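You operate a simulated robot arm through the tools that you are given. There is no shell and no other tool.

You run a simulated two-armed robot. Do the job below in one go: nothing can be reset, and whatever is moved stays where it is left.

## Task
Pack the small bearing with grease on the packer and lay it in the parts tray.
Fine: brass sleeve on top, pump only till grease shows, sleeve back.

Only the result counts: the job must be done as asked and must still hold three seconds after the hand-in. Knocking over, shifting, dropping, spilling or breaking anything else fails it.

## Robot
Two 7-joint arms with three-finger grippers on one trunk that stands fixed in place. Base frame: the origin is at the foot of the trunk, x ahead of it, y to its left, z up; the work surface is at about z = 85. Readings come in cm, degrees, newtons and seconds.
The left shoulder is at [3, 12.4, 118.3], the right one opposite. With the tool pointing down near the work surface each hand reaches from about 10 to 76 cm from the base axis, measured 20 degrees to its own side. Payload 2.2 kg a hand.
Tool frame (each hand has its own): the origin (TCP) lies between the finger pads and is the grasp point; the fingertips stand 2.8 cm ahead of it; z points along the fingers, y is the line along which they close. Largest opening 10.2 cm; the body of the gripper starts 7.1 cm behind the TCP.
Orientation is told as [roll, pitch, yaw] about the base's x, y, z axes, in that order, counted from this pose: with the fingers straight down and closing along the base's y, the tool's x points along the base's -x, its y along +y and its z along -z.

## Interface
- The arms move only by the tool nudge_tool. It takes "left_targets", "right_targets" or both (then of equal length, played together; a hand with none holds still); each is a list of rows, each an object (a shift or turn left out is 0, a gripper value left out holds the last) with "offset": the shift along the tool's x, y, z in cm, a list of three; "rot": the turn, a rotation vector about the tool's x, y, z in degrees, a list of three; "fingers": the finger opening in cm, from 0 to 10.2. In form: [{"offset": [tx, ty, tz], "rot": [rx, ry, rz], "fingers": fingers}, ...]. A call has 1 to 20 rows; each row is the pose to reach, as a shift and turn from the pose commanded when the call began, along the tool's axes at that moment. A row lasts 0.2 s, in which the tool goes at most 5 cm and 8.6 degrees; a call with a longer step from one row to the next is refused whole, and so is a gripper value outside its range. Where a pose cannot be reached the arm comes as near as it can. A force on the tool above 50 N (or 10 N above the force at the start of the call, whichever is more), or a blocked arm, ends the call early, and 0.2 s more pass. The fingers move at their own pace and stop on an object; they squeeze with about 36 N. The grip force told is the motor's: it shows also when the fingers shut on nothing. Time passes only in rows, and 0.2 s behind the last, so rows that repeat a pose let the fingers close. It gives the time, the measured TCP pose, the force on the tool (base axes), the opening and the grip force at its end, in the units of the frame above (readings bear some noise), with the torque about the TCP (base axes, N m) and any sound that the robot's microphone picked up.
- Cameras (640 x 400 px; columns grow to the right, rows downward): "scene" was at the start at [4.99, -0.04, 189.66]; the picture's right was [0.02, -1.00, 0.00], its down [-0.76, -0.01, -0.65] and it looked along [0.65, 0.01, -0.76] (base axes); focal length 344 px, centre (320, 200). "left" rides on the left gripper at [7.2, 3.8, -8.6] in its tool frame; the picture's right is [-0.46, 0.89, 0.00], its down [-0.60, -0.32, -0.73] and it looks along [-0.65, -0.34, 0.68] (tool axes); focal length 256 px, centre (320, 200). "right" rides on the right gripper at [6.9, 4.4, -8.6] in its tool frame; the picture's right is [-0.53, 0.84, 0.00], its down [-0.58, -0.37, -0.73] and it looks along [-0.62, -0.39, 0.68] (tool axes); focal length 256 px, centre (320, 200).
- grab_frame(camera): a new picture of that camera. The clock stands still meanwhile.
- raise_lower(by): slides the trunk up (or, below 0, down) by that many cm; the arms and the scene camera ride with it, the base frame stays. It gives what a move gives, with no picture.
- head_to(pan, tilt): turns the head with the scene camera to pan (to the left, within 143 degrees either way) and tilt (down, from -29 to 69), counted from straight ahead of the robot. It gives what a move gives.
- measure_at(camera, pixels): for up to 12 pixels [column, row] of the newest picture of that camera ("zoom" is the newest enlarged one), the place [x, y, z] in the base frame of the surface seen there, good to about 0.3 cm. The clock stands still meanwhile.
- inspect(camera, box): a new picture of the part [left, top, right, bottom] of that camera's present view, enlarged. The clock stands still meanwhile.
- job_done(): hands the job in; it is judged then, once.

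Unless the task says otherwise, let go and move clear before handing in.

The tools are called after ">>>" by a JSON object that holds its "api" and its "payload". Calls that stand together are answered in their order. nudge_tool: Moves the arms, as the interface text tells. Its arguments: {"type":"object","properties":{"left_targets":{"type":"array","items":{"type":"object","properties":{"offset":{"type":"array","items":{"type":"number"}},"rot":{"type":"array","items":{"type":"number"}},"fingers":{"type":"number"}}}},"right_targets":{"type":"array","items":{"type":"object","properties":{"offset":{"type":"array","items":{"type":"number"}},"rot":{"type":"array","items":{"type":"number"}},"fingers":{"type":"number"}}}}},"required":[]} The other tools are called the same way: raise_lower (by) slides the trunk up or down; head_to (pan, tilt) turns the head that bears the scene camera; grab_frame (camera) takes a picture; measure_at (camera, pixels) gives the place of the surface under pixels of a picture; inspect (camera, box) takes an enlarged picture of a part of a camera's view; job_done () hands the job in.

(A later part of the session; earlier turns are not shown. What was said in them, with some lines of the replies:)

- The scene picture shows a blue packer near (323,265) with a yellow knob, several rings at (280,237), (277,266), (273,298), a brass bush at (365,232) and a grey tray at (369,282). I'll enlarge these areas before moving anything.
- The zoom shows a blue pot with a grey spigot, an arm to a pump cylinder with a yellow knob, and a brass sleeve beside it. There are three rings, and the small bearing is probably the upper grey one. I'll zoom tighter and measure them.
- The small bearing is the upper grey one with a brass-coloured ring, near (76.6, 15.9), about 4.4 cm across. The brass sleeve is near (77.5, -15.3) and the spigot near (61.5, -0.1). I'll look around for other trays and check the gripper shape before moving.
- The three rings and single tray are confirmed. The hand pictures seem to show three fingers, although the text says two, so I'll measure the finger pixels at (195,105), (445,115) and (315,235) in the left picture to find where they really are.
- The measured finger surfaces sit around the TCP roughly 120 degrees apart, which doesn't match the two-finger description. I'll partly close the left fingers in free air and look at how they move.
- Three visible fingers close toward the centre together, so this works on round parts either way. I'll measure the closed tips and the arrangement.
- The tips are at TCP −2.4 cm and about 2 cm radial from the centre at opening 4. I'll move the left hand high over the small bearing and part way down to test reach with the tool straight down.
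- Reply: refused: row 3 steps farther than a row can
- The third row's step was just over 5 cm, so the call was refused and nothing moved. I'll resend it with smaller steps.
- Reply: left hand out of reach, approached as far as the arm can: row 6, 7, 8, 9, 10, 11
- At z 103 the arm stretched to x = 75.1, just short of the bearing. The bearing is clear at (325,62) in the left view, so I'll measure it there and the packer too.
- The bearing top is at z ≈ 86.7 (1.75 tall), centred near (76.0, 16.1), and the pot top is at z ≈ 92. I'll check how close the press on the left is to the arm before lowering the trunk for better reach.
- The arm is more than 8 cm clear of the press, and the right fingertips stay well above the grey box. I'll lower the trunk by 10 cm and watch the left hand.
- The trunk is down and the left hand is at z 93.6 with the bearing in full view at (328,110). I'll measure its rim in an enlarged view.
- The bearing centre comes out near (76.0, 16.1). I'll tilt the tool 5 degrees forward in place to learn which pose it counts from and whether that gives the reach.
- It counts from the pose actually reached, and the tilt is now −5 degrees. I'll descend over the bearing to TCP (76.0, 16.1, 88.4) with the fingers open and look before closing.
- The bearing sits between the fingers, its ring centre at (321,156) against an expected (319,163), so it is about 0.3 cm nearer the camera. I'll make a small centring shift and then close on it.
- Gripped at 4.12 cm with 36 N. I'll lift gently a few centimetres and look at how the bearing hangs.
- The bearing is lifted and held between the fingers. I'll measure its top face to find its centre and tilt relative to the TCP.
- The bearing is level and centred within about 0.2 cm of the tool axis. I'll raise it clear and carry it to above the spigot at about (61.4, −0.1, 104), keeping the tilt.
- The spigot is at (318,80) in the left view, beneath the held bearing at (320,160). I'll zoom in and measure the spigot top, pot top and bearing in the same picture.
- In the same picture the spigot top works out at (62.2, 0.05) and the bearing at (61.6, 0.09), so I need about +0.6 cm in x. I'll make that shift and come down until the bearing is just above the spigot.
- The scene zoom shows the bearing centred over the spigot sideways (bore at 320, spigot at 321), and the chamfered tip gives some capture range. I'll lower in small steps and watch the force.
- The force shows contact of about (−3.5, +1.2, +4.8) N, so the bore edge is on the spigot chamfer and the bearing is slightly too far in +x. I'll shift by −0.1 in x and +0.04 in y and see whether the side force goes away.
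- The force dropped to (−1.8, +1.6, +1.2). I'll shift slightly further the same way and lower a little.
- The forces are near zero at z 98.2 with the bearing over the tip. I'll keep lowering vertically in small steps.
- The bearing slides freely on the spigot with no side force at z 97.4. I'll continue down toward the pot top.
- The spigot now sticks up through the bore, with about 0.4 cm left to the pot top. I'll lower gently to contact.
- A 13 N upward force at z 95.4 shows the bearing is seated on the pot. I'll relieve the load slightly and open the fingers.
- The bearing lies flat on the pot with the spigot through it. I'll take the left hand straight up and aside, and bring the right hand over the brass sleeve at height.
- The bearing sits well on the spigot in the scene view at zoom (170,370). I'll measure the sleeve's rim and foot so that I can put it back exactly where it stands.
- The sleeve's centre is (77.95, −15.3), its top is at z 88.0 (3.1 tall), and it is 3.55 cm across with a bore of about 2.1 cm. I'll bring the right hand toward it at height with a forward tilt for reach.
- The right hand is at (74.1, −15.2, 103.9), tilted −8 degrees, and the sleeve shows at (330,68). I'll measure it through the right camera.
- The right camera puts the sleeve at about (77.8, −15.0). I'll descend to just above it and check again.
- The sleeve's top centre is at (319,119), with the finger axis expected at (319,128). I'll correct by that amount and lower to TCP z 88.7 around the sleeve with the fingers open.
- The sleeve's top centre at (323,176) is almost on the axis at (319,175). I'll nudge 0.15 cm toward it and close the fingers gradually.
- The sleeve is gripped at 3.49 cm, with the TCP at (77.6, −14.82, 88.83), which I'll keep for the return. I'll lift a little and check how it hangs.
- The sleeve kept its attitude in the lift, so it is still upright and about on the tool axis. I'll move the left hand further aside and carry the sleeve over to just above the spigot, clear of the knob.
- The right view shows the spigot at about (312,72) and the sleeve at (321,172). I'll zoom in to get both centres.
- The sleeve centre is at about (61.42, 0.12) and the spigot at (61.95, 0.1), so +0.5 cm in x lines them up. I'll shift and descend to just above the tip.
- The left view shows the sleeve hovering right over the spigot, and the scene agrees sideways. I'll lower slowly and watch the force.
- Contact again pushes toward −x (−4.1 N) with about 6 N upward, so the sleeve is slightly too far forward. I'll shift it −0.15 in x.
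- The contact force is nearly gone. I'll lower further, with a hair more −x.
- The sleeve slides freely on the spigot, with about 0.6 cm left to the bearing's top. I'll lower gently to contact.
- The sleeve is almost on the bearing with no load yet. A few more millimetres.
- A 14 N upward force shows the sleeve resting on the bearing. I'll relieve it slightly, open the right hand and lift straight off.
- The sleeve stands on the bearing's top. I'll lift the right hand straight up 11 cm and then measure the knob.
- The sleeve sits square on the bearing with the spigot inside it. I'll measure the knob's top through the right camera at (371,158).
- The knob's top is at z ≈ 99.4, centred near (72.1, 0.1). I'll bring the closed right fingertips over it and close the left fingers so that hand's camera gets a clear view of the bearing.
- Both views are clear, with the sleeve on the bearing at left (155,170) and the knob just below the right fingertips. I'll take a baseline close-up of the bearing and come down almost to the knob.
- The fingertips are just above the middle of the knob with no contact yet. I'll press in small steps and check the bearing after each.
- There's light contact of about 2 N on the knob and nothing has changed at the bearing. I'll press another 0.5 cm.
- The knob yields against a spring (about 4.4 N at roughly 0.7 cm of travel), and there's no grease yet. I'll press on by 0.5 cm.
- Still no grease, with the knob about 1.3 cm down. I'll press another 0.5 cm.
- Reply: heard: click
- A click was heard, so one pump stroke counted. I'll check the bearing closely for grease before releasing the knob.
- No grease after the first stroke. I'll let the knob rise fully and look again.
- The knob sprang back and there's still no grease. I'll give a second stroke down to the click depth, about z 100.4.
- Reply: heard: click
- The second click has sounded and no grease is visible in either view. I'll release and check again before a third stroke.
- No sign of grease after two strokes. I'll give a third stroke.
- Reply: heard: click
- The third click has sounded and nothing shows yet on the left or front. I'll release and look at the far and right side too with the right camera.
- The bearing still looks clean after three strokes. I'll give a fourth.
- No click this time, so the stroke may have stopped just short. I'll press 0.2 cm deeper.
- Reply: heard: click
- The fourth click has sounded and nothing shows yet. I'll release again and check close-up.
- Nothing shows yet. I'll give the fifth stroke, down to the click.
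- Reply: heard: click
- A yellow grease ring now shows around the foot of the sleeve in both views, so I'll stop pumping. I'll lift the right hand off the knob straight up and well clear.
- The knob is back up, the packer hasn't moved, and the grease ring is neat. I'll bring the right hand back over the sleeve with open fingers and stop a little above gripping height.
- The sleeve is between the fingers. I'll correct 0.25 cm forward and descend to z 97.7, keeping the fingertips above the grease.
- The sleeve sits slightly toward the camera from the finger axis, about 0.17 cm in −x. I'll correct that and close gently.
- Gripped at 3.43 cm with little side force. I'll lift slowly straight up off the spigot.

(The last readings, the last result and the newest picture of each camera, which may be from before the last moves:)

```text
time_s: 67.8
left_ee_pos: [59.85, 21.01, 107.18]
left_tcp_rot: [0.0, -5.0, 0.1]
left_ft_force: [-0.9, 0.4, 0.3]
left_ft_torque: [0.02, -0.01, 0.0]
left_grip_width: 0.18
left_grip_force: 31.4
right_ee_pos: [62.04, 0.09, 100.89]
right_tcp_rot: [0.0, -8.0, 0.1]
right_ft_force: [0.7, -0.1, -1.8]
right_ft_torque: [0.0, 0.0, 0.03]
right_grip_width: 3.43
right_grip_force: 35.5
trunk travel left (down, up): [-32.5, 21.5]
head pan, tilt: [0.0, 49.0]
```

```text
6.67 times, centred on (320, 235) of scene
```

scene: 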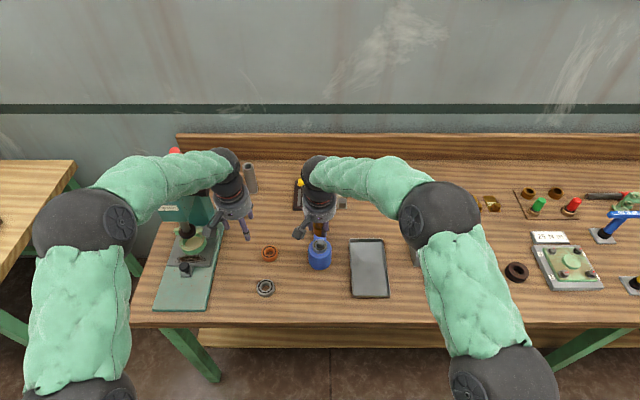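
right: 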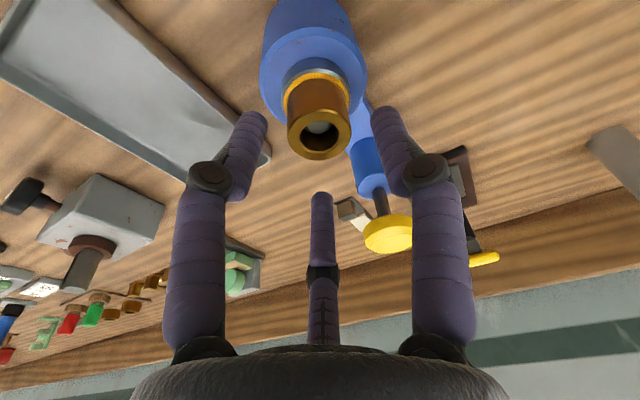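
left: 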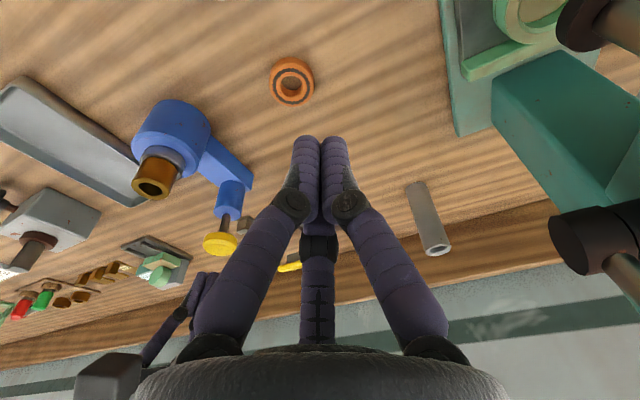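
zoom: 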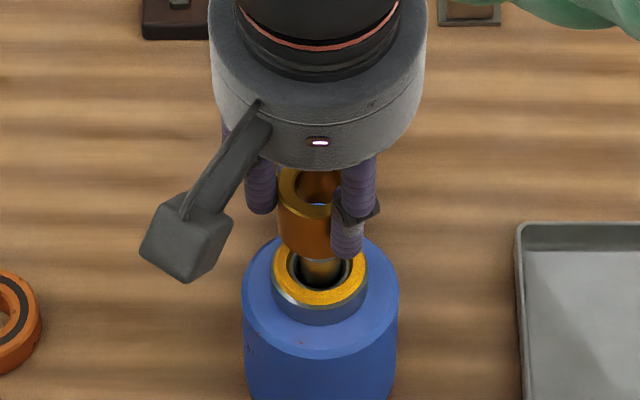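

The greased bearing stays on the spigot with a full grease ring on top, and the sleeve is free. I'll raise it and carry it back over its original spot, stopping at z ≈ 95.

>>> {"api": "nudge_tool", "payload": {"right_targets": [{"offset": [-0.31, 0, -2.2], "fingers": 2.6}, {"offset": [-0.626, 0, -4.456]}, {"offset": [-3.7, -2.98, -4.02]}, {"offset": [-6.8, -5.96, -3.59]}, {"offset": [-9.9, -8.94, -3.15]}, {"offset": [-13.0, -11.92, -2.72]}, {"offset": [-16.07, -14.9, -2.28]}, {"offset": [-15.6, -14.9, 1.2]}, {"offset": [-15.1, -14.9, 4.7]}, {"offset": [-14.62, -14.9, 8.02]}, {"offset": [-14.62, -14.9, 8.02]}]}}

>>> {"api": "grab_frame", "payload": {"camera": "right"}}

>>> {"api": "inspect", "payload": {"camera": "scene", "box": [290, 170, 410, 270]}}

```text
time_s: 70.2
left_ee_pos: [59.81, 20.9, 107.29]
left_tcp_rot: [0.0, -5.1, 0.0]
left_ft_force: [0.1, -0.4, 0.5]
left_ft_torque: [0.04, 0.01, 0.01]
left_grip_width: 0.21
left_grip_force: 31.1
right_ee_pos: [77.18, -14.77, 95.12]
right_tcp_rot: [0.1, -8.0, 0.2]
right_ft_force: [-0.1, -0.8, -1.6]
right_ft_torque: [0.03, 0.0, -0.01]
right_grip_width: 3.45
right_grip_force: 36.1
trunk travel left (down, up): [-32.5, 21.5]
head pan, tilt: [0.0, 49.0]
```

```text
taken
```

right: 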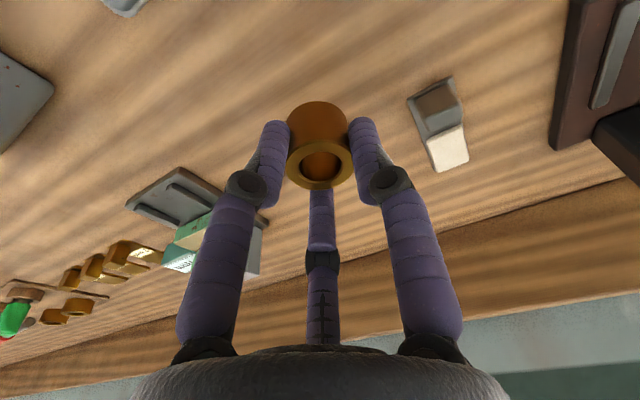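

```text
4.00 times, centred on (350, 220) of scene
```

zoom: 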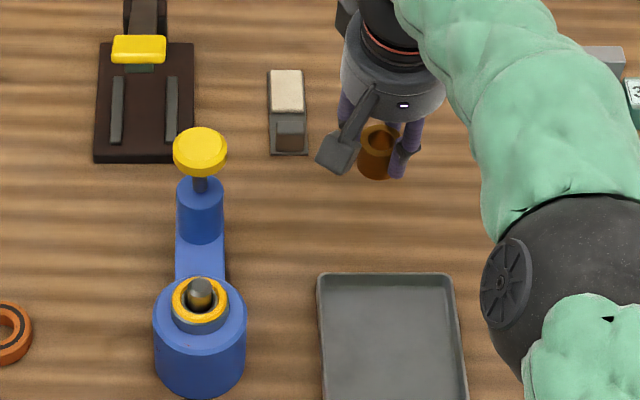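

The hand is at (77.2, −14.8, 95.1), and the original grip was at (77.6, −14.82). I'll lower to just above the bench, correcting x.

>>> {"api": "nudge_tool", "payload": {"right_targets": [{"offset": [-0.2, -0.05, 1.5], "fingers": 2.6}, {"offset": [0.0, -0.05, 3.0]}, {"offset": [0.2, -0.05, 4.3]}, {"offset": [0.3, -0.05, 5.2]}, {"offset": [0.3, -0.05, 5.2]}]}}

```text
time_s: 71.4
left_ee_pos: [59.78, 20.93, 107.23]
left_tcp_rot: [0.1, -4.9, 0.0]
left_ft_force: [-0.6, 0.2, 0.5]
left_ft_torque: [-0.02, 0.0, 0.0]
left_grip_width: 0.19
left_grip_force: 31.9
right_ee_pos: [77.81, -14.74, 89.77]
right_tcp_rot: [0.2, -8.1, 0.1]
right_ft_force: [-0.4, -0.3, -1.2]
right_ft_torque: [-0.01, 0.01, 0.0]
right_grip_width: 3.46
right_grip_force: 36.5
trunk travel left (down, up): [-32.5, 21.5]
head pan, tilt: [0.0, 49.0]
```

>>> {"api": "nudge_tool", "payload": {"right_targets": [{"offset": [0.1, -0.05, 0.12], "fingers": 2.6}, {"offset": [0.13, -0.05, 0.24]}, {"offset": [0.15, -0.05, 0.36]}, {"offset": [0.15, -0.05, 0.36]}]}}

>>> {"api": "grab_frame", "payload": {"camera": "right"}}

```text
time_s: 72.4
left_ee_pos: [59.88, 20.92, 107.3]
left_tcp_rot: [0.0, -5.1, 0.0]
left_ft_force: [-0.6, 0.6, -0.5]
left_ft_torque: [-0.02, -0.01, -0.01]
left_grip_width: 0.2
left_grip_force: 31.7
right_ee_pos: [77.69, -14.85, 89.5]
right_tcp_rot: [0.1, -8.0, 0.0]
right_ft_force: [0.9, 0.3, -1.7]
right_ft_torque: [-0.01, 0.04, -0.01]
right_grip_width: 3.43
right_grip_force: 35.6
trunk travel left (down, up): [-32.5, 21.5]
head pan, tilt: [0.0, 49.0]
```

```text
taken
```

right: 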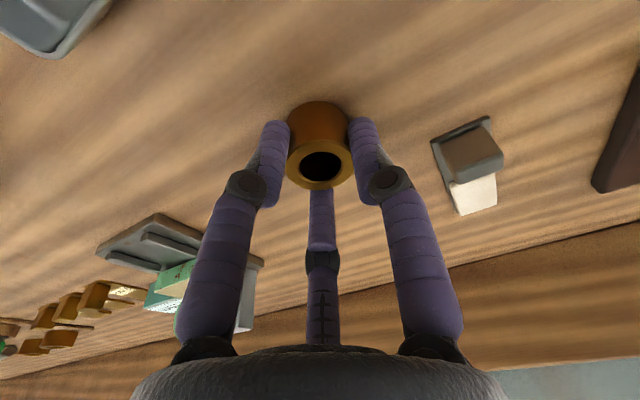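

No contact yet at z 89.5. I'll go on down in tiny steps until the bench takes the sleeve.

>>> {"api": "nudge_tool", "payload": {"right_targets": [{"offset": [0.015, 0, 0.1], "fingers": 2.6}, {"offset": [0.03, 0, 0.2]}, {"offset": [0.03, 0, 0.2]}]}}

```text
time_s: 73.2
left_ee_pos: [59.82, 20.97, 107.25]
left_tcp_rot: [0.0, -5.0, 0.0]
left_ft_force: [-0.2, 0.4, 0.0]
left_ft_torque: [0.0, 0.0, -0.01]
left_grip_width: 0.21
left_grip_force: 31.7
right_ee_pos: [77.71, -14.91, 89.44]
right_tcp_rot: [0.1, -8.1, 0.0]
right_ft_force: [-0.3, 1.3, 6.2]
right_ft_torque: [0.05, 0.16, -0.03]
right_grip_width: 3.44
right_grip_force: 36.5
trunk travel left (down, up): [-32.5, 21.5]
head pan, tilt: [0.0, 49.0]
```

An 8 N upward force shows the sleeve standing on the bench. I'll ease off and open the fingers.

>>> {"api": "nudge_tool", "payload": {"right_targets": [{"offset": [-0.008, 0, -0.06], "fingers": 2.6}, {"offset": [-0.008, 0, -0.06], "fingers": 4.2}, {"offset": [-0.008, 0, -0.06], "fingers": 5.5}, {"offset": [-0.008, 0, -0.06], "fingers": 6.5}, {"offset": [-0.008, 0, -0.06], "fingers": 6.5}]}}

>>> {"api": "grab_frame", "payload": {"camera": "right"}}

```text
time_s: 74.4
left_ee_pos: [59.74, 21.1, 107.26]
left_tcp_rot: [0.0, -5.0, 0.0]
left_ft_force: [-1.0, -0.2, -0.6]
left_ft_torque: [0.01, -0.01, 0.02]
left_grip_width: 0.21
left_grip_force: 31.6
right_ee_pos: [77.69, -15.01, 89.29]
right_tcp_rot: [0.1, -8.0, 0.1]
right_ft_force: [0.0, -0.6, 0.1]
right_ft_torque: [0.0, 0.01, 0.01]
right_grip_width: 6.47
right_grip_force: 0.1
trunk travel left (down, up): [-32.5, 21.5]
head pan, tilt: [0.0, 49.0]
```

```text
taken
```

right: 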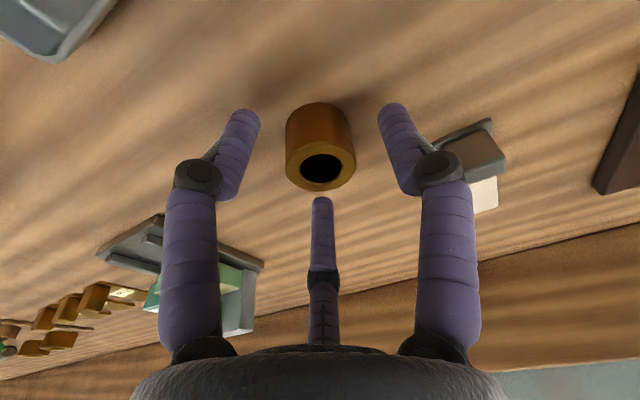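

The sleeve stands free at its old place. I'll lift the right hand straight up and draw it back to about its starting place, out of the way.

>>> {"api": "nudge_tool", "payload": {"right_targets": [{"offset": [-0.28, 0, -2.0], "fingers": 6.5}, {"offset": [-0.83, 0, -6.0]}, {"offset": [-1.39, 0, -10]}, {"offset": [-1.95, 0, -13.86]}, {"offset": [2.0, -1.0, -15.7]}, {"offset": [6.0, -2.0, -17.5]}, {"offset": [10.0, -3.0, -19.3]}, {"offset": [14.0, -4.0, -21.2]}, {"offset": [18.0, -5.0, -23]}, {"offset": [22.0, -6.0, -24.8]}, {"offset": [26.0, -7.0, -26.6]}, {"offset": [30.0, -7.9, -28.4]}, {"offset": [30.0, -7.9, -28.4]}]}}

>>> {"api": "grab_frame", "payload": {"camera": "scene"}}

>>> {"api": "inspect", "payload": {"camera": "scene", "box": [290, 180, 402, 250]}}

>>> {"api": "measure_at", "payload": {"camera": "zoom", "pixels": [[396, 200], [447, 200], [421, 180], [421, 217]]}}

```text
time_s: 77.2
left_ee_pos: [59.89, 20.87, 107.24]
left_tcp_rot: [0.0, -5.1, -0.1]
left_ft_force: [-0.1, -0.7, -1.4]
left_ft_torque: [0.0, -0.04, 0.02]
left_grip_width: 0.2
left_grip_force: 31.4
right_ee_pos: [76.63, -18.23, 108.63]
right_tcp_rot: [0.0, -7.8, 0.1]
right_ft_force: [-0.1, 0.1, 0.7]
right_ft_torque: [0.02, 0.02, 0.01]
right_grip_width: 6.48
right_grip_force: 0.0
right hand out of reach, approached as far as the arm can: row 5, 6, 7, 8, 9, 10, 11, 12, 13
trunk travel left (down, up): [-32.5, 21.5]
head pan, tilt: [0.0, 49.0]
```

```text
taken
```

scene: 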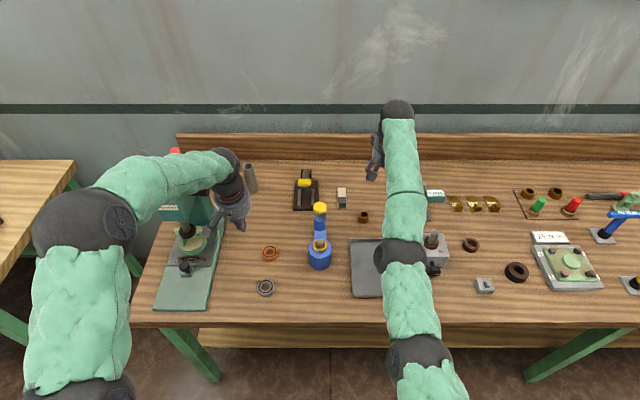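

```text
5.71 times, centred on (346, 215) of scene
```

zoom: 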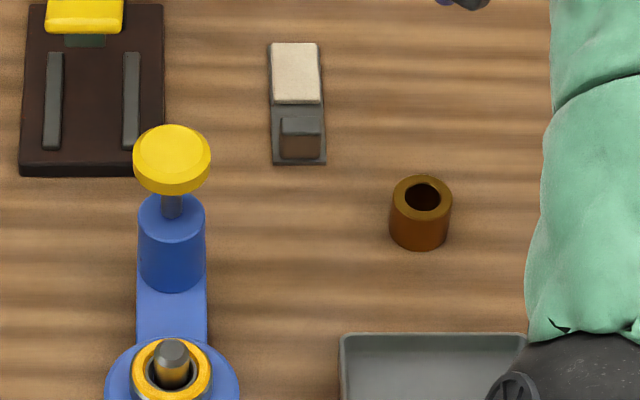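

```text
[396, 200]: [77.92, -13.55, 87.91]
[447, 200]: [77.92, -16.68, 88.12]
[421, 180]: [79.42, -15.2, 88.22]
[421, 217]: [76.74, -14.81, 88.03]
```

The sleeve is back exactly where it stood (same pixels, centre (77.9, −15.1)). But the right arm stalled stretched out at (76.6, −18.2, 108.6), so I'll check the arm's height over the bench before moving it.

>>> {"api": "measure_at", "payload": {"camera": "scene", "pixels": [[405, 255], [415, 300], [400, 200], [398, 150], [398, 115], [435, 242], [385, 260], [412, 355], [376, 165]]}}

>>> {"api": "inspect", "payload": {"camera": "scene", "box": [340, 90, 460, 310]}}

>>> {"api": "grab_frame", "payload": {"camera": "right"}}

```text
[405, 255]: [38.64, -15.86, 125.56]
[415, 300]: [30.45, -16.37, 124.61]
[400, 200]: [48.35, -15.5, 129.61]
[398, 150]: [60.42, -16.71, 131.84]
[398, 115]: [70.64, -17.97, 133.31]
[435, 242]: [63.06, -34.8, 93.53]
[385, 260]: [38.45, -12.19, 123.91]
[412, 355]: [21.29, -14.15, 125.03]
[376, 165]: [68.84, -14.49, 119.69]
```

```text
1.82 times, centred on (400, 200) of scene
```

zoom: 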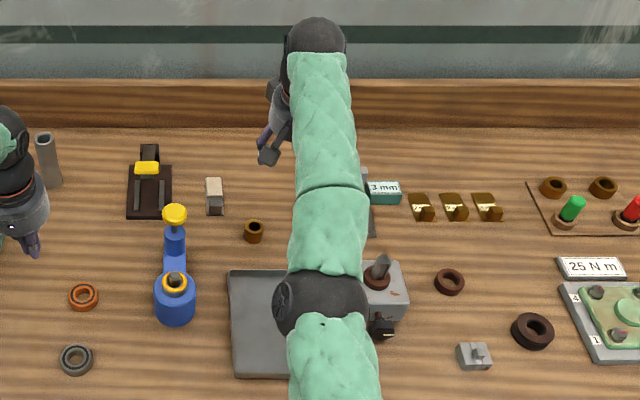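

```text
taken
```

right: 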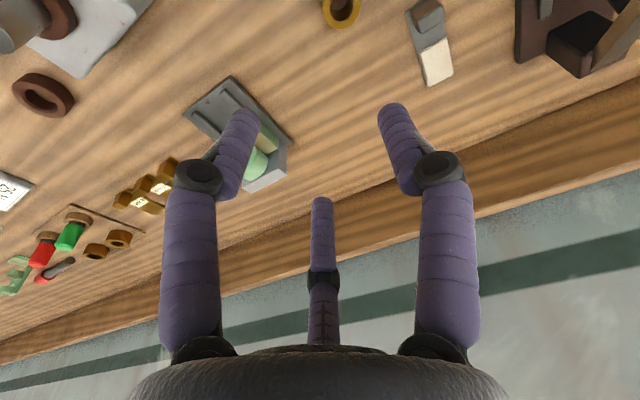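

The arm is only over-stretched in free air (elbow at z ≈ 124), with nothing touched. I'll pull the hand back and slightly down in small steps to bend it again.

>>> {"api": "nudge_tool", "payload": {"right_targets": [{"offset": [1.0, 0, 0.4], "fingers": 6.5}, {"offset": [2.0, 0, 0.8]}, {"offset": [3.2, 0, 1.1]}, {"offset": [4.24, 0, 1.42]}, {"offset": [4.24, 0, 1.42]}]}}

```text
time_s: 78.4
left_ee_pos: [59.84, 20.9, 107.2]
left_tcp_rot: [0.0, -4.9, 0.1]
left_ft_force: [-0.1, 0.4, -0.6]
left_ft_torque: [0.01, 0.0, 0.03]
left_grip_width: 0.23
left_grip_force: 31.5
right_ee_pos: [76.84, -17.74, 106.59]
right_tcp_rot: [0.0, -7.9, 0.1]
right_ft_force: [-0.9, -0.6, -0.4]
right_ft_torque: [0.06, -0.01, 0.0]
right_grip_width: 6.49
right_grip_force: 0.0
right hand out of reach, approached as far as the arm can: row 1, 2, 3, 4, 5
trunk travel left (down, up): [-32.5, 21.5]
head pan, tilt: [0.0, 49.0]
```

It slid only down the edge of its reach. I'll go back the way it came, lower and toward y −15, where the arm has some bend, keeping well above the sleeve.

>>> {"api": "nudge_tool", "payload": {"right_targets": [{"offset": [0.1, 0.6, 1.0], "fingers": 6.5}, {"offset": [0.3, 1.2, 2.2]}, {"offset": [0.6, 1.8, 3.4]}, {"offset": [0.9, 2.4, 4.6]}, {"offset": [1.3, 2.7, 6.0]}, {"offset": [1.3, 2.7, 6.0]}]}}

>>> {"api": "grab_frame", "payload": {"camera": "scene"}}

```text
time_s: 79.8
left_ee_pos: [59.71, 20.99, 107.24]
left_tcp_rot: [-0.1, -5.1, 0.0]
left_ft_force: [0.0, 0.9, 0.1]
left_ft_torque: [0.01, -0.01, -0.05]
left_grip_width: 0.22
left_grip_force: 30.9
right_ee_pos: [76.96, -14.76, 100.23]
right_tcp_rot: [0.1, -7.9, 0.1]
right_ft_force: [-0.2, -0.8, -0.7]
right_ft_torque: [0.02, 0.01, 0.0]
right_grip_width: 6.53
right_grip_force: 0.0
right hand out of reach, approached as far as the arm can: row 3, 4, 5, 6
trunk travel left (down, up): [-32.5, 21.5]
head pan, tilt: [0.0, 49.0]
```

```text
taken
```

scene: 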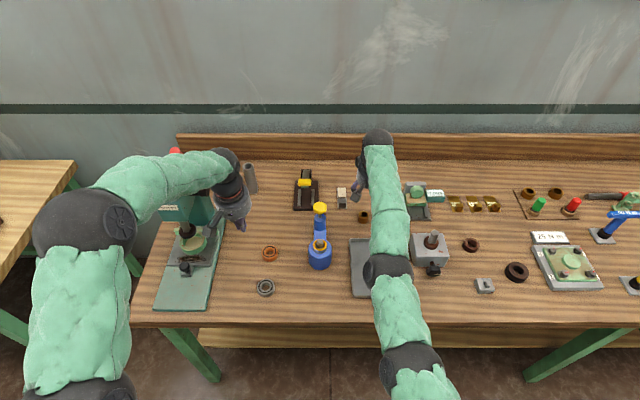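

The target was well inside reach, so the elbow is locked straight rather than too far out. Tilting the tool freed the left arm earlier, so I'll try the same here in free air, well above the sleeve.

>>> {"api": "nudge_tool", "payload": {"right_targets": [{"rot": [0, -2.5, 0], "fingers": 6.5}, {"rot": [0, -5, 0]}, {"rot": [0, -8, 0]}, {"rot": [0, -8, 0]}, {"rot": [0, -8, 0]}]}}

```text
time_s: 81.0
left_ee_pos: [59.87, 20.86, 107.22]
left_tcp_rot: [0.0, -5.1, 0.0]
left_ft_force: [0.5, 0.2, -0.5]
left_ft_torque: [0.03, -0.01, -0.02]
left_grip_width: 0.18
left_grip_force: 31.1
right_ee_pos: [77.83, -14.77, 100.09]
right_tcp_rot: [-0.1, -10.4, 0.1]
right_ft_force: [0.8, -0.3, 0.4]
right_ft_torque: [-0.01, -0.02, 0.01]
right_grip_width: 6.5
right_grip_force: 0.1
right hand out of reach, approached as far as the arm can: row 1, 2, 3, 4, 5
trunk travel left (down, up): [-32.5, 21.5]
head pan, tilt: [0.0, 49.0]
```

The wrist stayed put and only the tool swung, so the elbow is straight and needs a sideways demand to bend. I'll ask for a move back, left and up in free air, clear of the knob.

>>> {"api": "nudge_tool", "payload": {"right_targets": [{"offset": [1.0, 1.5, -1.5], "fingers": 6.5}, {"offset": [2.2, 3, -3]}, {"offset": [3.6, 4.5, -4.5]}, {"offset": [5, 6, -6]}, {"offset": [5, 6, -6]}, {"offset": [5, 6, -6]}, {"offset": [5, 6, -6]}, {"offset": [5, 6, -6]}]}}

```text
time_s: 82.8
left_ee_pos: [59.83, 21.0, 107.13]
left_tcp_rot: [0.0, -4.9, 0.1]
left_ft_force: [0.3, 0.2, 0.4]
left_ft_torque: [0.02, 0.01, -0.02]
left_grip_width: 0.21
left_grip_force: 31.8
right_ee_pos: [77.38, -9.09, 104.7]
right_tcp_rot: [0.0, -10.1, 0.0]
right_ft_force: [-0.1, 0.7, 0.8]
right_ft_torque: [0.01, -0.03, 0.0]
right_grip_width: 6.51
right_grip_force: 0.1
right hand out of reach, approached as far as the arm can: row 1, 2, 3, 4, 5, 6, 7, 8
trunk travel left (down, up): [-32.5, 21.5]
head pan, tilt: [0.0, 49.0]
```

It slid sideways along the same reach limit. Before trying the opposite direction I'll check the heights of the fixtures near y −30.

>>> {"api": "grab_frame", "payload": {"camera": "scene"}}

>>> {"api": "measure_at", "payload": {"camera": "scene", "pixels": [[416, 191], [418, 200], [436, 194], [422, 215], [432, 240], [455, 203], [362, 215], [320, 208]]}}

```text
taken
```

scene: 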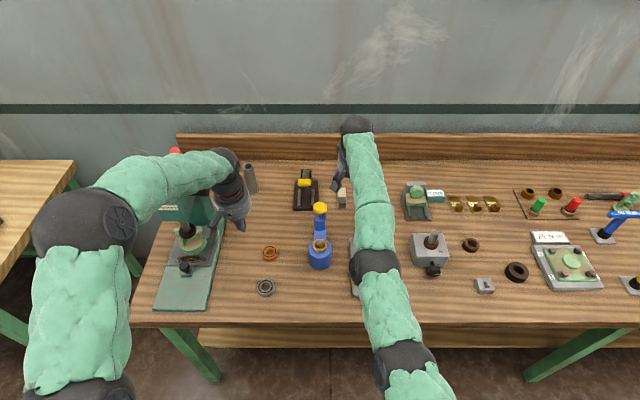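

```text
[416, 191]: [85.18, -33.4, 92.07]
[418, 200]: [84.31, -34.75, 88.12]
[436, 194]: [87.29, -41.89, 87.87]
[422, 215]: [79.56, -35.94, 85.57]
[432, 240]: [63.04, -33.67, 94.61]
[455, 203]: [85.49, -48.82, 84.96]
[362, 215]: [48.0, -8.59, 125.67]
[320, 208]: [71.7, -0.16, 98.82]
```

Everything nearby is below z 95, so there's room. I'll try tilting the tool back upright while pulling inward, which should make the elbow flex.

>>> {"api": "nudge_tool", "payload": {"right_targets": [{"offset": [1.2, 0, -0.3], "rot": [0, 2.5, 0], "fingers": 6.5}, {"offset": [2.4, 0, -0.6], "rot": [0, 5, 0]}, {"offset": [3.8, 0, -1.0], "rot": [0, 7.5, 0]}, {"offset": [5.0, 0, -1.3], "rot": [0, 10, 0]}, {"offset": [6.5, 0, -1.6], "rot": [0, 14, 0]}, {"offset": [7.5, 0, -1.8], "rot": [0, 18, 0]}, {"offset": [7.5, 0, -1.8], "rot": [0, 18, 0]}]}}

```text
time_s: 84.4
left_ee_pos: [59.86, 20.93, 107.18]
left_tcp_rot: [0.0, -5.1, 0.0]
left_ft_force: [0.3, -0.7, -0.2]
left_ft_torque: [0.0, 0.03, 0.02]
left_grip_width: 0.21
left_grip_force: 31.7
right_ee_pos: [71.64, -9.12, 105.04]
right_tcp_rot: [-0.4, 7.8, 0.1]
right_ft_force: [0.5, 0.0, -0.1]
right_ft_torque: [-0.01, -0.02, -0.01]
right_grip_width: 6.48
right_grip_force: 0.1
right hand out of reach, approached as far as the arm can: row 2, 3, 4, 5, 6, 7
trunk travel left (down, up): [-32.5, 21.5]
head pan, tilt: [0.0, 49.0]
```

Still straight (the target was 2 cm further in). I'll try a yaw turn of the tool in place, with a small pull inward, to engage the elbow and roll joints differently.

>>> {"api": "nudge_tool", "payload": {"right_targets": [{"offset": [0.3, 0, 0], "rot": [0, 0, 6], "fingers": 6.5}, {"offset": [0.6, 0, 0], "rot": [0, 0, 12]}, {"offset": [1, 0, 0], "rot": [0, 0, 18]}, {"offset": [1.5, 0, 0], "rot": [0, 0, 24]}, {"offset": [2, 0, 0], "rot": [0, 0, 30]}, {"offset": [2, 0, 0], "rot": [0, 0, 30]}]}}

>>> {"api": "grab_frame", "payload": {"camera": "scene"}}

```text
time_s: 85.8
left_ee_pos: [59.9, 20.9, 107.25]
left_tcp_rot: [0.0, -5.0, 0.0]
left_ft_force: [0.0, 0.7, -0.1]
left_ft_torque: [0.02, 0.02, 0.02]
left_grip_width: 0.24
left_grip_force: 31.1
right_ee_pos: [71.66, -8.98, 105.66]
right_tcp_rot: [-4.2, 6.5, -28.8]
right_ft_force: [1.2, 0.8, -0.3]
right_ft_torque: [0.02, 0.05, 0.02]
right_grip_width: 6.5
right_grip_force: 0.1
right hand out of reach, approached as far as the arm can: row 1, 2, 3, 4, 5, 6
trunk travel left (down, up): [-32.5, 21.5]
head pan, tilt: [0.0, 49.0]
```

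```text
taken
```

scene: 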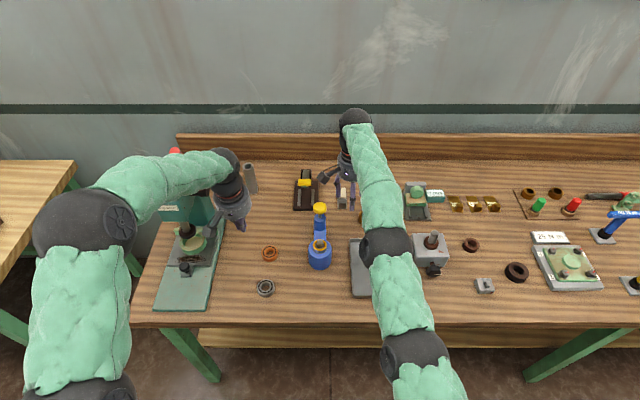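

The yaw turn moved the elbow outward (now at (390,250)), giving it a bend. I'll try pulling the hand back and to the right from here.

>>> {"api": "nudge_tool", "payload": {"right_targets": [{"offset": [1, -1.4, -0.5], "fingers": 6.5}, {"offset": [2, -2.8, -1]}, {"offset": [3, -4.1, -1.5]}, {"offset": [3.8, -5.5, -2]}, {"offset": [3.8, -5.5, -2]}, {"offset": [3.8, -5.5, -2]}]}}

```text
time_s: 87.2
left_ee_pos: [59.81, 21.05, 107.27]
left_tcp_rot: [-0.1, -5.0, 0.0]
left_ft_force: [0.4, 0.3, -0.1]
left_ft_torque: [-0.02, -0.03, -0.02]
left_grip_width: 0.25
left_grip_force: 31.3
right_ee_pos: [61.87, -12.0, 108.08]
right_tcp_rot: [-3.9, 6.6, -30.2]
right_ft_force: [1.2, 0.3, 0.5]
right_ft_torque: [-0.01, -0.01, 0.01]
right_grip_width: 6.49
right_grip_force: 0.1
right hand out of reach, approached as far as the arm can: row 1
trunk travel left (down, up): [-32.5, 21.5]
head pan, tilt: [0.0, 49.0]
```

The arm is free again at (61.9, −12, 108). I'll take it back to its parking place near (44, −23, 113) and undo the yaw on the way.

>>> {"api": "nudge_tool", "payload": {"right_targets": [{"offset": [1.7, -3.1, -0.8], "rot": [0, 0, -5], "fingers": 6.5}, {"offset": [3.4, -6.2, -1.6], "rot": [0, 0, -10]}, {"offset": [5, -9.2, -2.5], "rot": [0, 0, -15]}, {"offset": [6.7, -12.3, -3.3], "rot": [0, 0, -20]}, {"offset": [8.3, -15.3, -4], "rot": [0, 0, -25]}, {"offset": [10, -18.4, -5], "rot": [0, 0, -30]}, {"offset": [10, -18.4, -5], "rot": [0, 0, -30]}]}}

>>> {"api": "grab_frame", "payload": {"camera": "scene"}}

```text
time_s: 88.8
left_ee_pos: [60.04, 20.97, 107.21]
left_tcp_rot: [0.0, -4.9, 0.1]
left_ft_force: [-0.9, -0.3, 1.5]
left_ft_torque: [-0.01, 0.01, -0.03]
left_grip_width: 0.19
left_grip_force: 31.5
right_ee_pos: [44.87, -23.15, 115.2]
right_tcp_rot: [-0.1, 7.8, 0.1]
right_ft_force: [0.1, 0.1, -0.2]
right_ft_torque: [-0.01, 0.03, -0.01]
right_grip_width: 6.48
right_grip_force: 0.0
trunk travel left (down, up): [-32.5, 21.5]
head pan, tilt: [0.0, 49.0]
```

```text
taken
```

scene: 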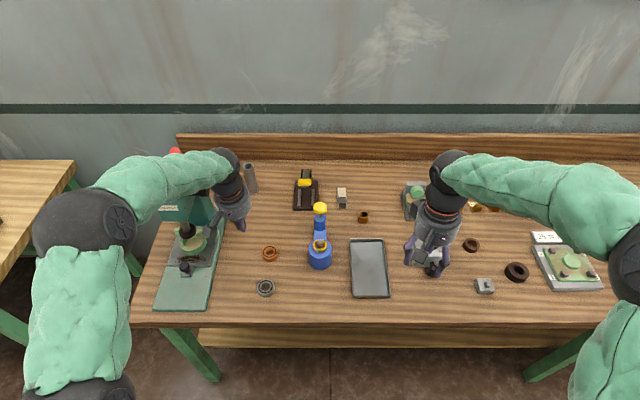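

The right hand is parked and everything is in place. I'll open the left fingers and bring that hand back over the bearing, stopping above the spigot.

>>> {"api": "nudge_tool", "payload": {"left_targets": [{"offset": [-0.4, -4.2, 0], "fingers": 6.5}, {"offset": [-0.8, -8.4, 0.05]}, {"offset": [-1.2, -12.6, 0.1]}, {"offset": [-1.6, -16.8, 0.15]}, {"offset": [-2.04, -20.9, 0.18]}, {"offset": [-1.75, -20.9, 3.5]}, {"offset": [-1.45, -20.9, 6.8]}, {"offset": [-1.45, -20.9, 6.8]}]}}

>>> {"api": "grab_frame", "payload": {"camera": "left"}}

>>> {"api": "inspect", "payload": {"camera": "left", "box": [240, 60, 400, 160]}}

```text
time_s: 90.6
left_ee_pos: [61.78, 0.07, 100.6]
left_tcp_rot: [0.0, -5.0, 0.0]
left_ft_force: [-0.3, 0.4, 0.9]
left_ft_torque: [0.0, -0.03, 0.02]
left_grip_width: 6.49
left_grip_force: 0.1
right_ee_pos: [44.64, -23.18, 115.31]
right_tcp_rot: [0.0, 7.6, 0.1]
right_ft_force: [0.2, -0.2, 0.4]
right_ft_torque: [-0.02, 0.0, -0.04]
right_grip_width: 6.48
right_grip_force: 0.2
trunk travel left (down, up): [-32.5, 21.5]
head pan, tilt: [0.0, 49.0]
```

```text
taken
```

left: 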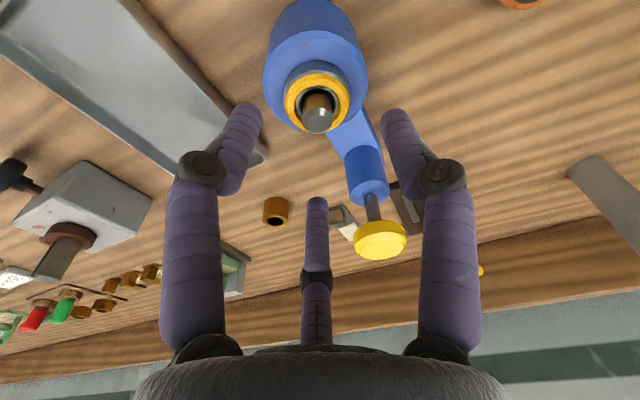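

```text
4.00 times, centred on (320, 110) of left
```

zoom: 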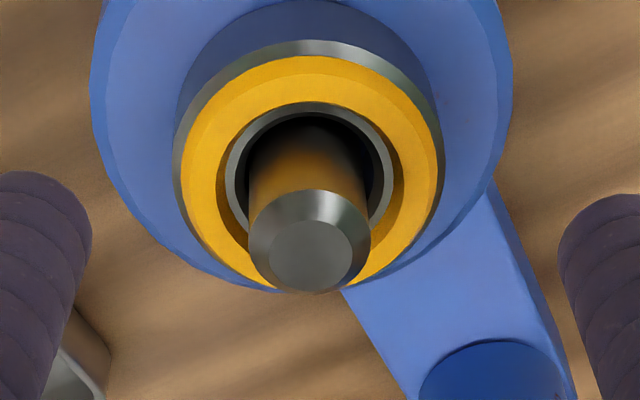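

The bearing is between the open fingers, with the grease ring on its upper face. I'll descend toward gripping height in steps.

>>> {"api": "nudge_tool", "payload": {"left_targets": [{"offset": [0.1, 0, 1.5], "fingers": 6.5}, {"offset": [0.22, 0, 3.0]}, {"offset": [0.32, 0, 4.2]}, {"offset": [0.38, 0, 4.8]}, {"offset": [0.38, 0, 4.8]}]}}

>>> {"api": "inspect", "payload": {"camera": "left", "box": [240, 70, 400, 210]}}

```text
time_s: 91.8
left_ee_pos: [61.76, 0.06, 95.81]
left_tcp_rot: [-0.1, -4.9, 0.0]
left_ft_force: [-0.4, -0.1, -0.5]
left_ft_torque: [0.02, -0.01, -0.04]
left_grip_width: 6.51
left_grip_force: 0.1
right_ee_pos: [44.7, -23.15, 115.35]
right_tcp_rot: [-0.1, 7.6, 0.1]
right_ft_force: [-0.4, -0.1, 0.0]
right_ft_torque: [-0.02, 0.01, 0.01]
right_grip_width: 6.51
right_grip_force: 0.0
trunk travel left (down, up): [-32.5, 21.5]
head pan, tilt: [0.0, 49.0]
```

```text
2.86 times, centred on (320, 140) of left
```

zoom: 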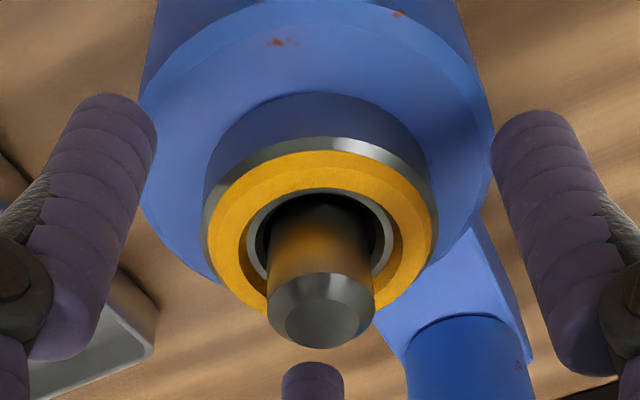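

Nearly there. I'll lower the last 0.35 cm and close gently on the bearing's outer ring.

>>> {"api": "nudge_tool", "payload": {"left_targets": [{"offset": [0.015, 0.03, 0.18], "fingers": 6.5}, {"offset": [0.03, 0.05, 0.36], "fingers": 6.0}, {"offset": [0.03, 0.05, 0.36], "fingers": 5.2}, {"offset": [0.03, 0.05, 0.36], "fingers": 4.6}, {"offset": [0.03, 0.05, 0.36], "fingers": 4.0}, {"offset": [0.03, 0.05, 0.36], "fingers": 3.0}, {"offset": [0.03, 0.05, 0.36], "fingers": 3.0}]}}

>>> {"api": "inspect", "payload": {"camera": "left", "box": [240, 90, 400, 190]}}

```text
time_s: 93.4
left_ee_pos: [61.69, 0.09, 95.43]
left_tcp_rot: [-0.1, -5.0, 0.0]
left_ft_force: [0.1, -0.8, 0.3]
left_ft_torque: [0.01, 0.05, -0.02]
left_grip_width: 4.11
left_grip_force: 35.4
right_ee_pos: [44.7, -23.3, 115.29]
right_tcp_rot: [0.1, 7.5, 0.1]
right_ft_force: [-0.6, -0.1, 0.8]
right_ft_torque: [0.0, 0.0, -0.02]
right_grip_width: 6.48
right_grip_force: 0.1
trunk travel left (down, up): [-32.5, 21.5]
head pan, tilt: [0.0, 49.0]
```

```text
4.00 times, centred on (320, 140) of left
```

zoom: 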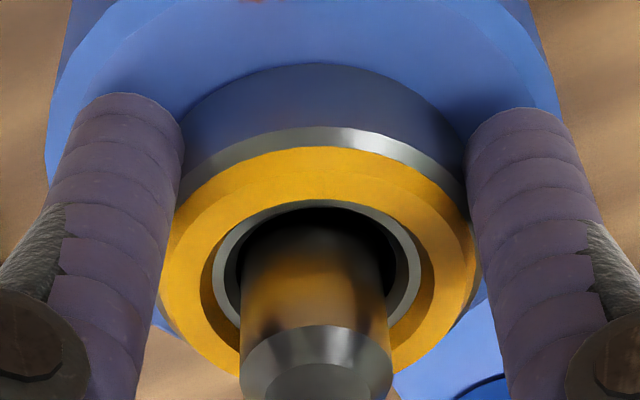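

Gripped at 4.11 cm with 35 N and no side load. I'll lift the bearing slowly straight up off the spigot.

>>> {"api": "nudge_tool", "payload": {"left_targets": [{"offset": [-0.026, 0, -0.3], "fingers": 3.0}, {"offset": [-0.052, 0, -0.6]}, {"offset": [-0.087, 0, -1.0]}, {"offset": [-0.13, 0, -1.5]}, {"offset": [-0.175, 0, -2.0]}, {"offset": [-0.22, 0, -2.5]}, {"offset": [-0.26, 0, -3.0]}, {"offset": [-0.31, 0, -3.5]}, {"offset": [-0.39, 0, -4.5]}, {"offset": [-0.39, 0, -4.5]}]}}

>>> {"api": "inspect", "payload": {"camera": "left", "box": [240, 90, 400, 190]}}

>>> {"api": "inspect", "payload": {"camera": "scene", "box": [290, 195, 400, 305]}}

```text
time_s: 95.6
left_ee_pos: [61.99, 0.32, 100.07]
left_tcp_rot: [0.0, -4.9, 0.2]
left_ft_force: [0.7, 0.9, 0.3]
left_ft_torque: [0.03, 0.01, 0.01]
left_grip_width: 4.12
left_grip_force: 35.9
right_ee_pos: [44.81, -23.15, 115.36]
right_tcp_rot: [0.1, 7.7, 0.1]
right_ft_force: [0.6, -1.1, 0.1]
right_ft_torque: [0.02, -0.01, -0.01]
right_grip_width: 6.51
right_grip_force: 0.1
trunk travel left (down, up): [-32.5, 21.5]
head pan, tilt: [0.0, 49.0]
```

```text
4.00 times, centred on (320, 140) of left
```

zoom: 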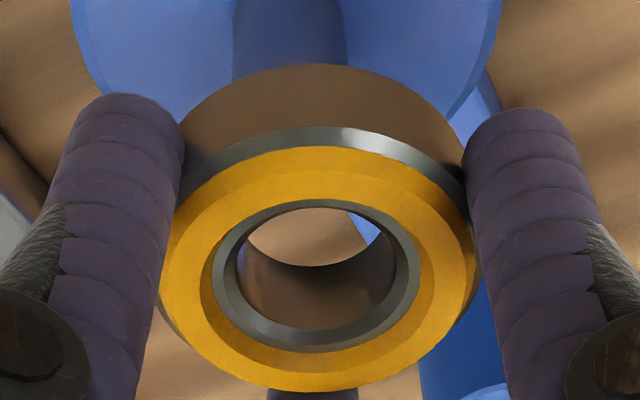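

```text
3.64 times, centred on (345, 250) of scene
```

zoom: 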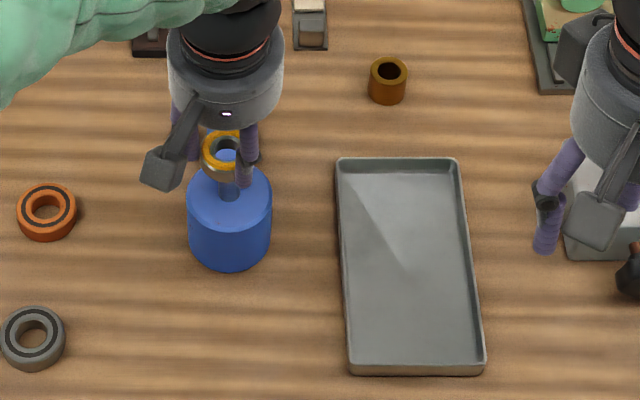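

The bearing is off the spigot with its grease intact. I'll measure the tray's rim and floor to choose the laying spot.

>>> {"api": "measure_at", "payload": {"camera": "zoom", "pixels": [[337, 160], [457, 160], [349, 370], [482, 370], [405, 265], [400, 210], [410, 320], [360, 265], [445, 265], [395, 160], [415, 375], [342, 260]]}}

```text
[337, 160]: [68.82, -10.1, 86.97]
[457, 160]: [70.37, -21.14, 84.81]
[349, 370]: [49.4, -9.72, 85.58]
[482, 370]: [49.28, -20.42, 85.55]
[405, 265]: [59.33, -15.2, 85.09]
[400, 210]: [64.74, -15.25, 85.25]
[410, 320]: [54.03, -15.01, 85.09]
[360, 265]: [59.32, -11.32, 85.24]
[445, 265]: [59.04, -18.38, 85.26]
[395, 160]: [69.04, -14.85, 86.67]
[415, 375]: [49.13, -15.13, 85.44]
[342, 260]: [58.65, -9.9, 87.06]
```

The tray floor is at z ≈ 85.2 with its middle near (59, −15.1). I'll shift the right hand further right for room and carry the bearing over the tray, stopping above the floor.

>>> {"api": "nudge_tool", "payload": {"left_targets": [{"offset": [-0.26, 0, -3], "fingers": 3.0}, {"offset": [0.4, -3.5, -3.05]}, {"offset": [1.0, -7, -3.1]}, {"offset": [1.7, -11, -3.2]}, {"offset": [2.68, -15.4, -3.26]}, {"offset": [2.95, -15.4, 0]}, {"offset": [3.25, -15.4, 3.3]}, {"offset": [3.5, -15.4, 6.0]}, {"offset": [3.7, -15.4, 8.2]}, {"offset": [3.7, -15.4, 8.2]}], "right_targets": [{"offset": [0, -3, 0]}, {"offset": [0, -6, 0]}, {"offset": [0, -9, 0]}, {"offset": [0, -9, 0]}, {"offset": [0, -9, 0]}, {"offset": [0, -9, 0]}, {"offset": [0, -9, 0]}, {"offset": [0, -9, 0]}, {"offset": [0, -9, 0]}, {"offset": [0, -9, 0]}]}}

>>> {"api": "grab_frame", "payload": {"camera": "left"}}

>>> {"api": "grab_frame", "payload": {"camera": "scene"}}

```text
time_s: 97.8
left_ee_pos: [58.85, -15.09, 91.45]
left_tcp_rot: [0.0, -5.0, 0.0]
left_ft_force: [-0.8, -0.8, -0.1]
left_ft_torque: [0.01, -0.01, 0.01]
left_grip_width: 4.08
left_grip_force: 35.6
right_ee_pos: [44.72, -32.12, 115.31]
right_tcp_rot: [0.0, 7.7, 0.1]
right_ft_force: [-0.6, 0.6, -0.3]
right_ft_torque: [-0.03, 0.01, -0.01]
right_grip_width: 6.52
right_grip_force: 0.0
trunk travel left (down, up): [-32.5, 21.5]
head pan, tilt: [0.0, 49.0]
```

```text
taken
```

left: 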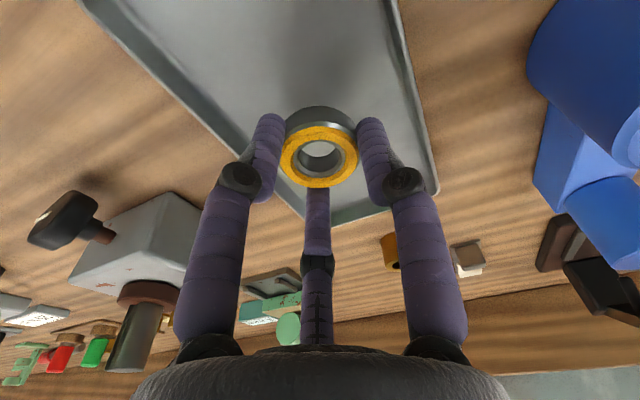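

```text
taken
```

scene: 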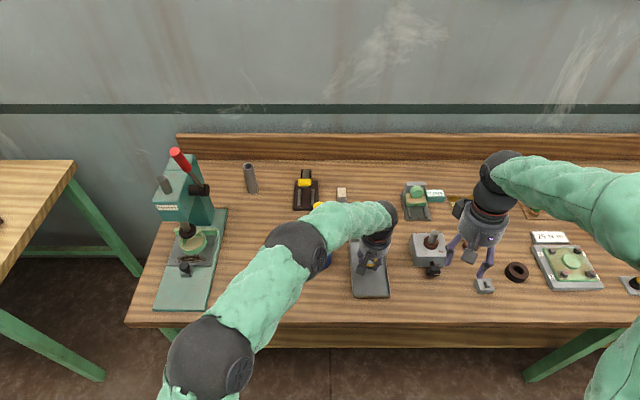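

The bearing hangs over the middle of the tray. I'll lower to just above the floor, then touch down in tiny steps.

>>> {"api": "nudge_tool", "payload": {"left_targets": [{"offset": [0.08, 0, 0.9], "fingers": 3.0}, {"offset": [0.16, 0, 1.8]}, {"offset": [0.21, 0, 2.4]}, {"offset": [0.21, 0, 2.4]}]}}

```text
time_s: 98.8
left_ee_pos: [58.9, -15.04, 88.88]
left_tcp_rot: [0.0, -5.0, 0.1]
left_ft_force: [0.2, -0.2, -0.9]
left_ft_torque: [-0.01, -0.02, -0.03]
left_grip_width: 4.1
left_grip_force: 35.7
right_ee_pos: [44.61, -32.08, 115.32]
right_tcp_rot: [-0.1, 7.5, 0.0]
right_ft_force: [0.0, 0.1, 0.3]
right_ft_torque: [0.01, 0.04, -0.02]
right_grip_width: 6.49
right_grip_force: 0.1
trunk travel left (down, up): [-32.5, 21.5]
head pan, tilt: [0.0, 49.0]
```

>>> {"api": "nudge_tool", "payload": {"left_targets": [{"offset": [0.01, 0, 0.1], "fingers": 3.0}, {"offset": [0.02, 0, 0.2]}, {"offset": [0.02, 0, 0.2]}]}}

```text
time_s: 99.6
left_ee_pos: [58.93, -15.25, 88.96]
left_tcp_rot: [0.1, -5.0, 0.1]
left_ft_force: [-1.7, 0.5, 2.2]
left_ft_torque: [0.04, 0.09, -0.01]
left_grip_width: 4.1
left_grip_force: 36.0
right_ee_pos: [44.55, -32.07, 115.29]
right_tcp_rot: [0.1, 7.6, 0.0]
right_ft_force: [0.3, -0.6, -0.7]
right_ft_torque: [0.01, 0.02, 0.0]
right_grip_width: 6.5
right_grip_force: 0.1
trunk travel left (down, up): [-32.5, 21.5]
head pan, tilt: [0.0, 49.0]
```

Light contact of about 3 N on the tray floor. I'll settle it a hair more and then open the fingers.

>>> {"api": "nudge_tool", "payload": {"left_targets": [{"offset": [0.005, 0, 0.06], "fingers": 3.0}, {"offset": [0.005, 0, 0.06], "fingers": 3.0}, {"offset": [0.005, 0, 0.03], "fingers": 4.6}, {"offset": [0.005, 0, 0.03], "fingers": 5.6}, {"offset": [0.005, 0, 0.03], "fingers": 5.6}]}}

>>> {"api": "grab_frame", "payload": {"camera": "left"}}

```text
time_s: 100.8
left_ee_pos: [58.87, -15.25, 88.7]
left_tcp_rot: [0.0, -5.1, 0.0]
left_ft_force: [-0.7, -0.4, -0.3]
left_ft_torque: [-0.02, 0.02, -0.02]
left_grip_width: 5.61
left_grip_force: 0.1
right_ee_pos: [44.64, -32.14, 115.25]
right_tcp_rot: [0.1, 7.6, -0.1]
right_ft_force: [0.1, -0.3, -0.7]
right_ft_torque: [-0.01, -0.02, 0.02]
right_grip_width: 6.49
right_grip_force: 0.1
trunk travel left (down, up): [-32.5, 21.5]
head pan, tilt: [0.0, 49.0]
```

```text
taken
```

left: 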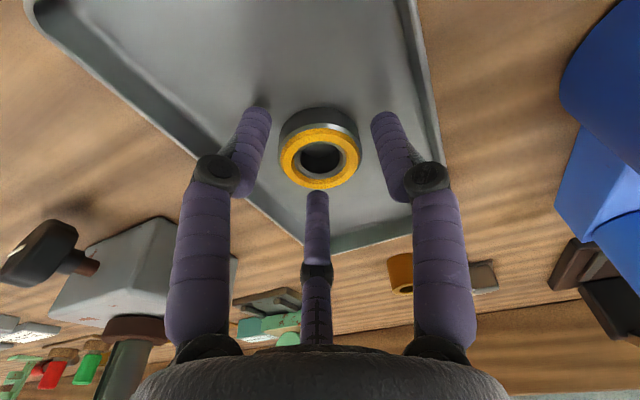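

The bearing lies flat in the tray with its grease on top. I'll lift the left hand straight up and move it clear to the left.

>>> {"api": "nudge_tool", "payload": {"left_targets": [{"offset": [-0.09, 0, -1], "fingers": 5.6}, {"offset": [-0.26, 0, -3]}, {"offset": [-0.6, 0, -7]}, {"offset": [-1.0, 0, -11.5]}, {"offset": [-1.4, 0, -16]}, {"offset": [-1.2, 4.5, -17]}, {"offset": [-1.0, 9, -18]}, {"offset": [-0.8, 13.5, -19]}, {"offset": [-0.6, 18, -19]}, {"offset": [-0.6, 22.5, -19]}, {"offset": [-0.6, 27, -19]}, {"offset": [-0.6, 31.5, -19]}, {"offset": [-0.6, 34, -19]}, {"offset": [-0.6, 34, -19]}]}}

>>> {"api": "grab_frame", "payload": {"camera": "scene"}}

>>> {"api": "inspect", "payload": {"camera": "scene", "box": [250, 170, 410, 310]}}

```text
time_s: 103.8
left_ee_pos: [57.6, 19.0, 107.79]
left_tcp_rot: [0.1, -5.0, -0.1]
left_ft_force: [0.0, 0.0, -0.2]
left_ft_torque: [0.0, -0.01, -0.01]
left_grip_width: 5.61
left_grip_force: 0.0
right_ee_pos: [44.77, -32.27, 115.24]
right_tcp_rot: [0.0, 7.7, 0.1]
right_ft_force: [-0.8, -1.7, 0.1]
right_ft_torque: [-0.02, -0.01, -0.01]
right_grip_width: 6.47
right_grip_force: 0.1
trunk travel left (down, up): [-32.5, 21.5]
head pan, tilt: [0.0, 49.0]
```

```text
taken
```

scene: 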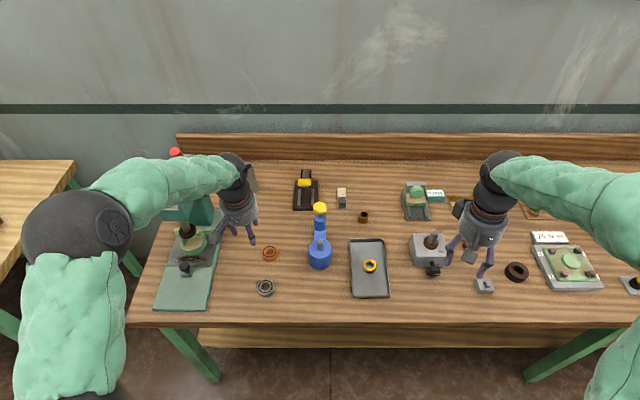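

```text
2.86 times, centred on (330, 240) of scene
```

zoom: 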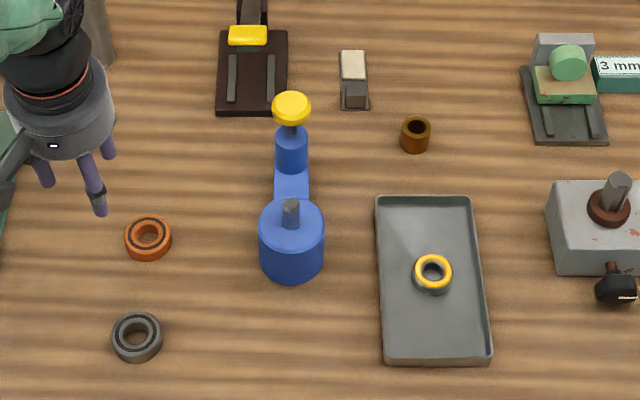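

The greased bearing lies in the tray at (370,266), the sleeve is back at (363,217), and the packer and other parts are where they were. I'll take one close look at each before handing in.

>>> {"api": "inspect", "payload": {"camera": "scene", "box": [345, 235, 395, 300]}}

>>> {"api": "inspect", "payload": {"camera": "scene", "box": [300, 195, 380, 275]}}

```text
6.15 times, centred on (370, 268) of scene
```

zoom: 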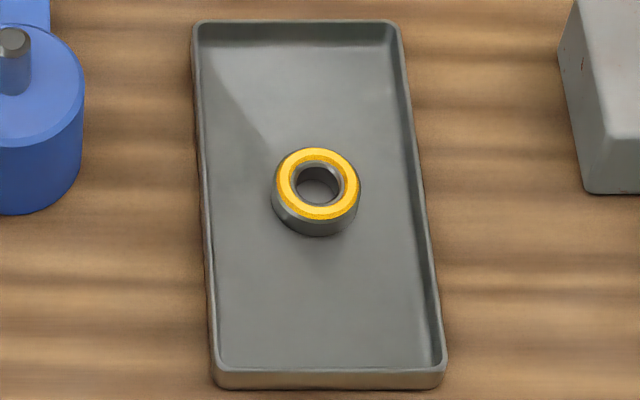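

```text
5.00 times, centred on (340, 235) of scene
```

zoom: 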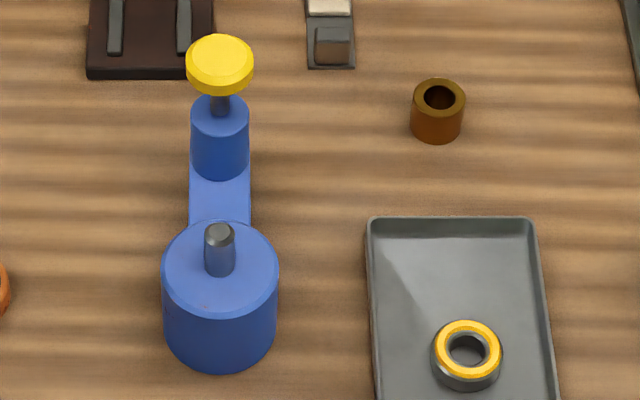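

The close-ups show the bearing flat in the tray with a clean grease ring, the sleeve upright in its place, the knob up, and both hands clear. I'm handing in the job.

>>> {"api": "job_done", "payload": {}}

```text
The job is handed in.
```

The small bearing is packed with grease and lying flat in the parts tray, and I've handed the job in. No verdict has come back.

- **Packing:** I set the bearing on the packer's spigot with the brass sleeve on top. I pumped one stroke at a time and checked for grease after each. It showed as a ring around the sleeve on the fifth stroke, and I stopped there.
- **Sleeve:** It is back upright on the spot it came from, matching its first position in the scene picture.
- **Everything else:** In the last pictures the packer and the parts around it are where they were, nothing is spilled, and both hands are clear.

While drawing back from the sleeve, the right arm locked straight. It took several moves in free air to free it, and I saw no sign that it touched anything.
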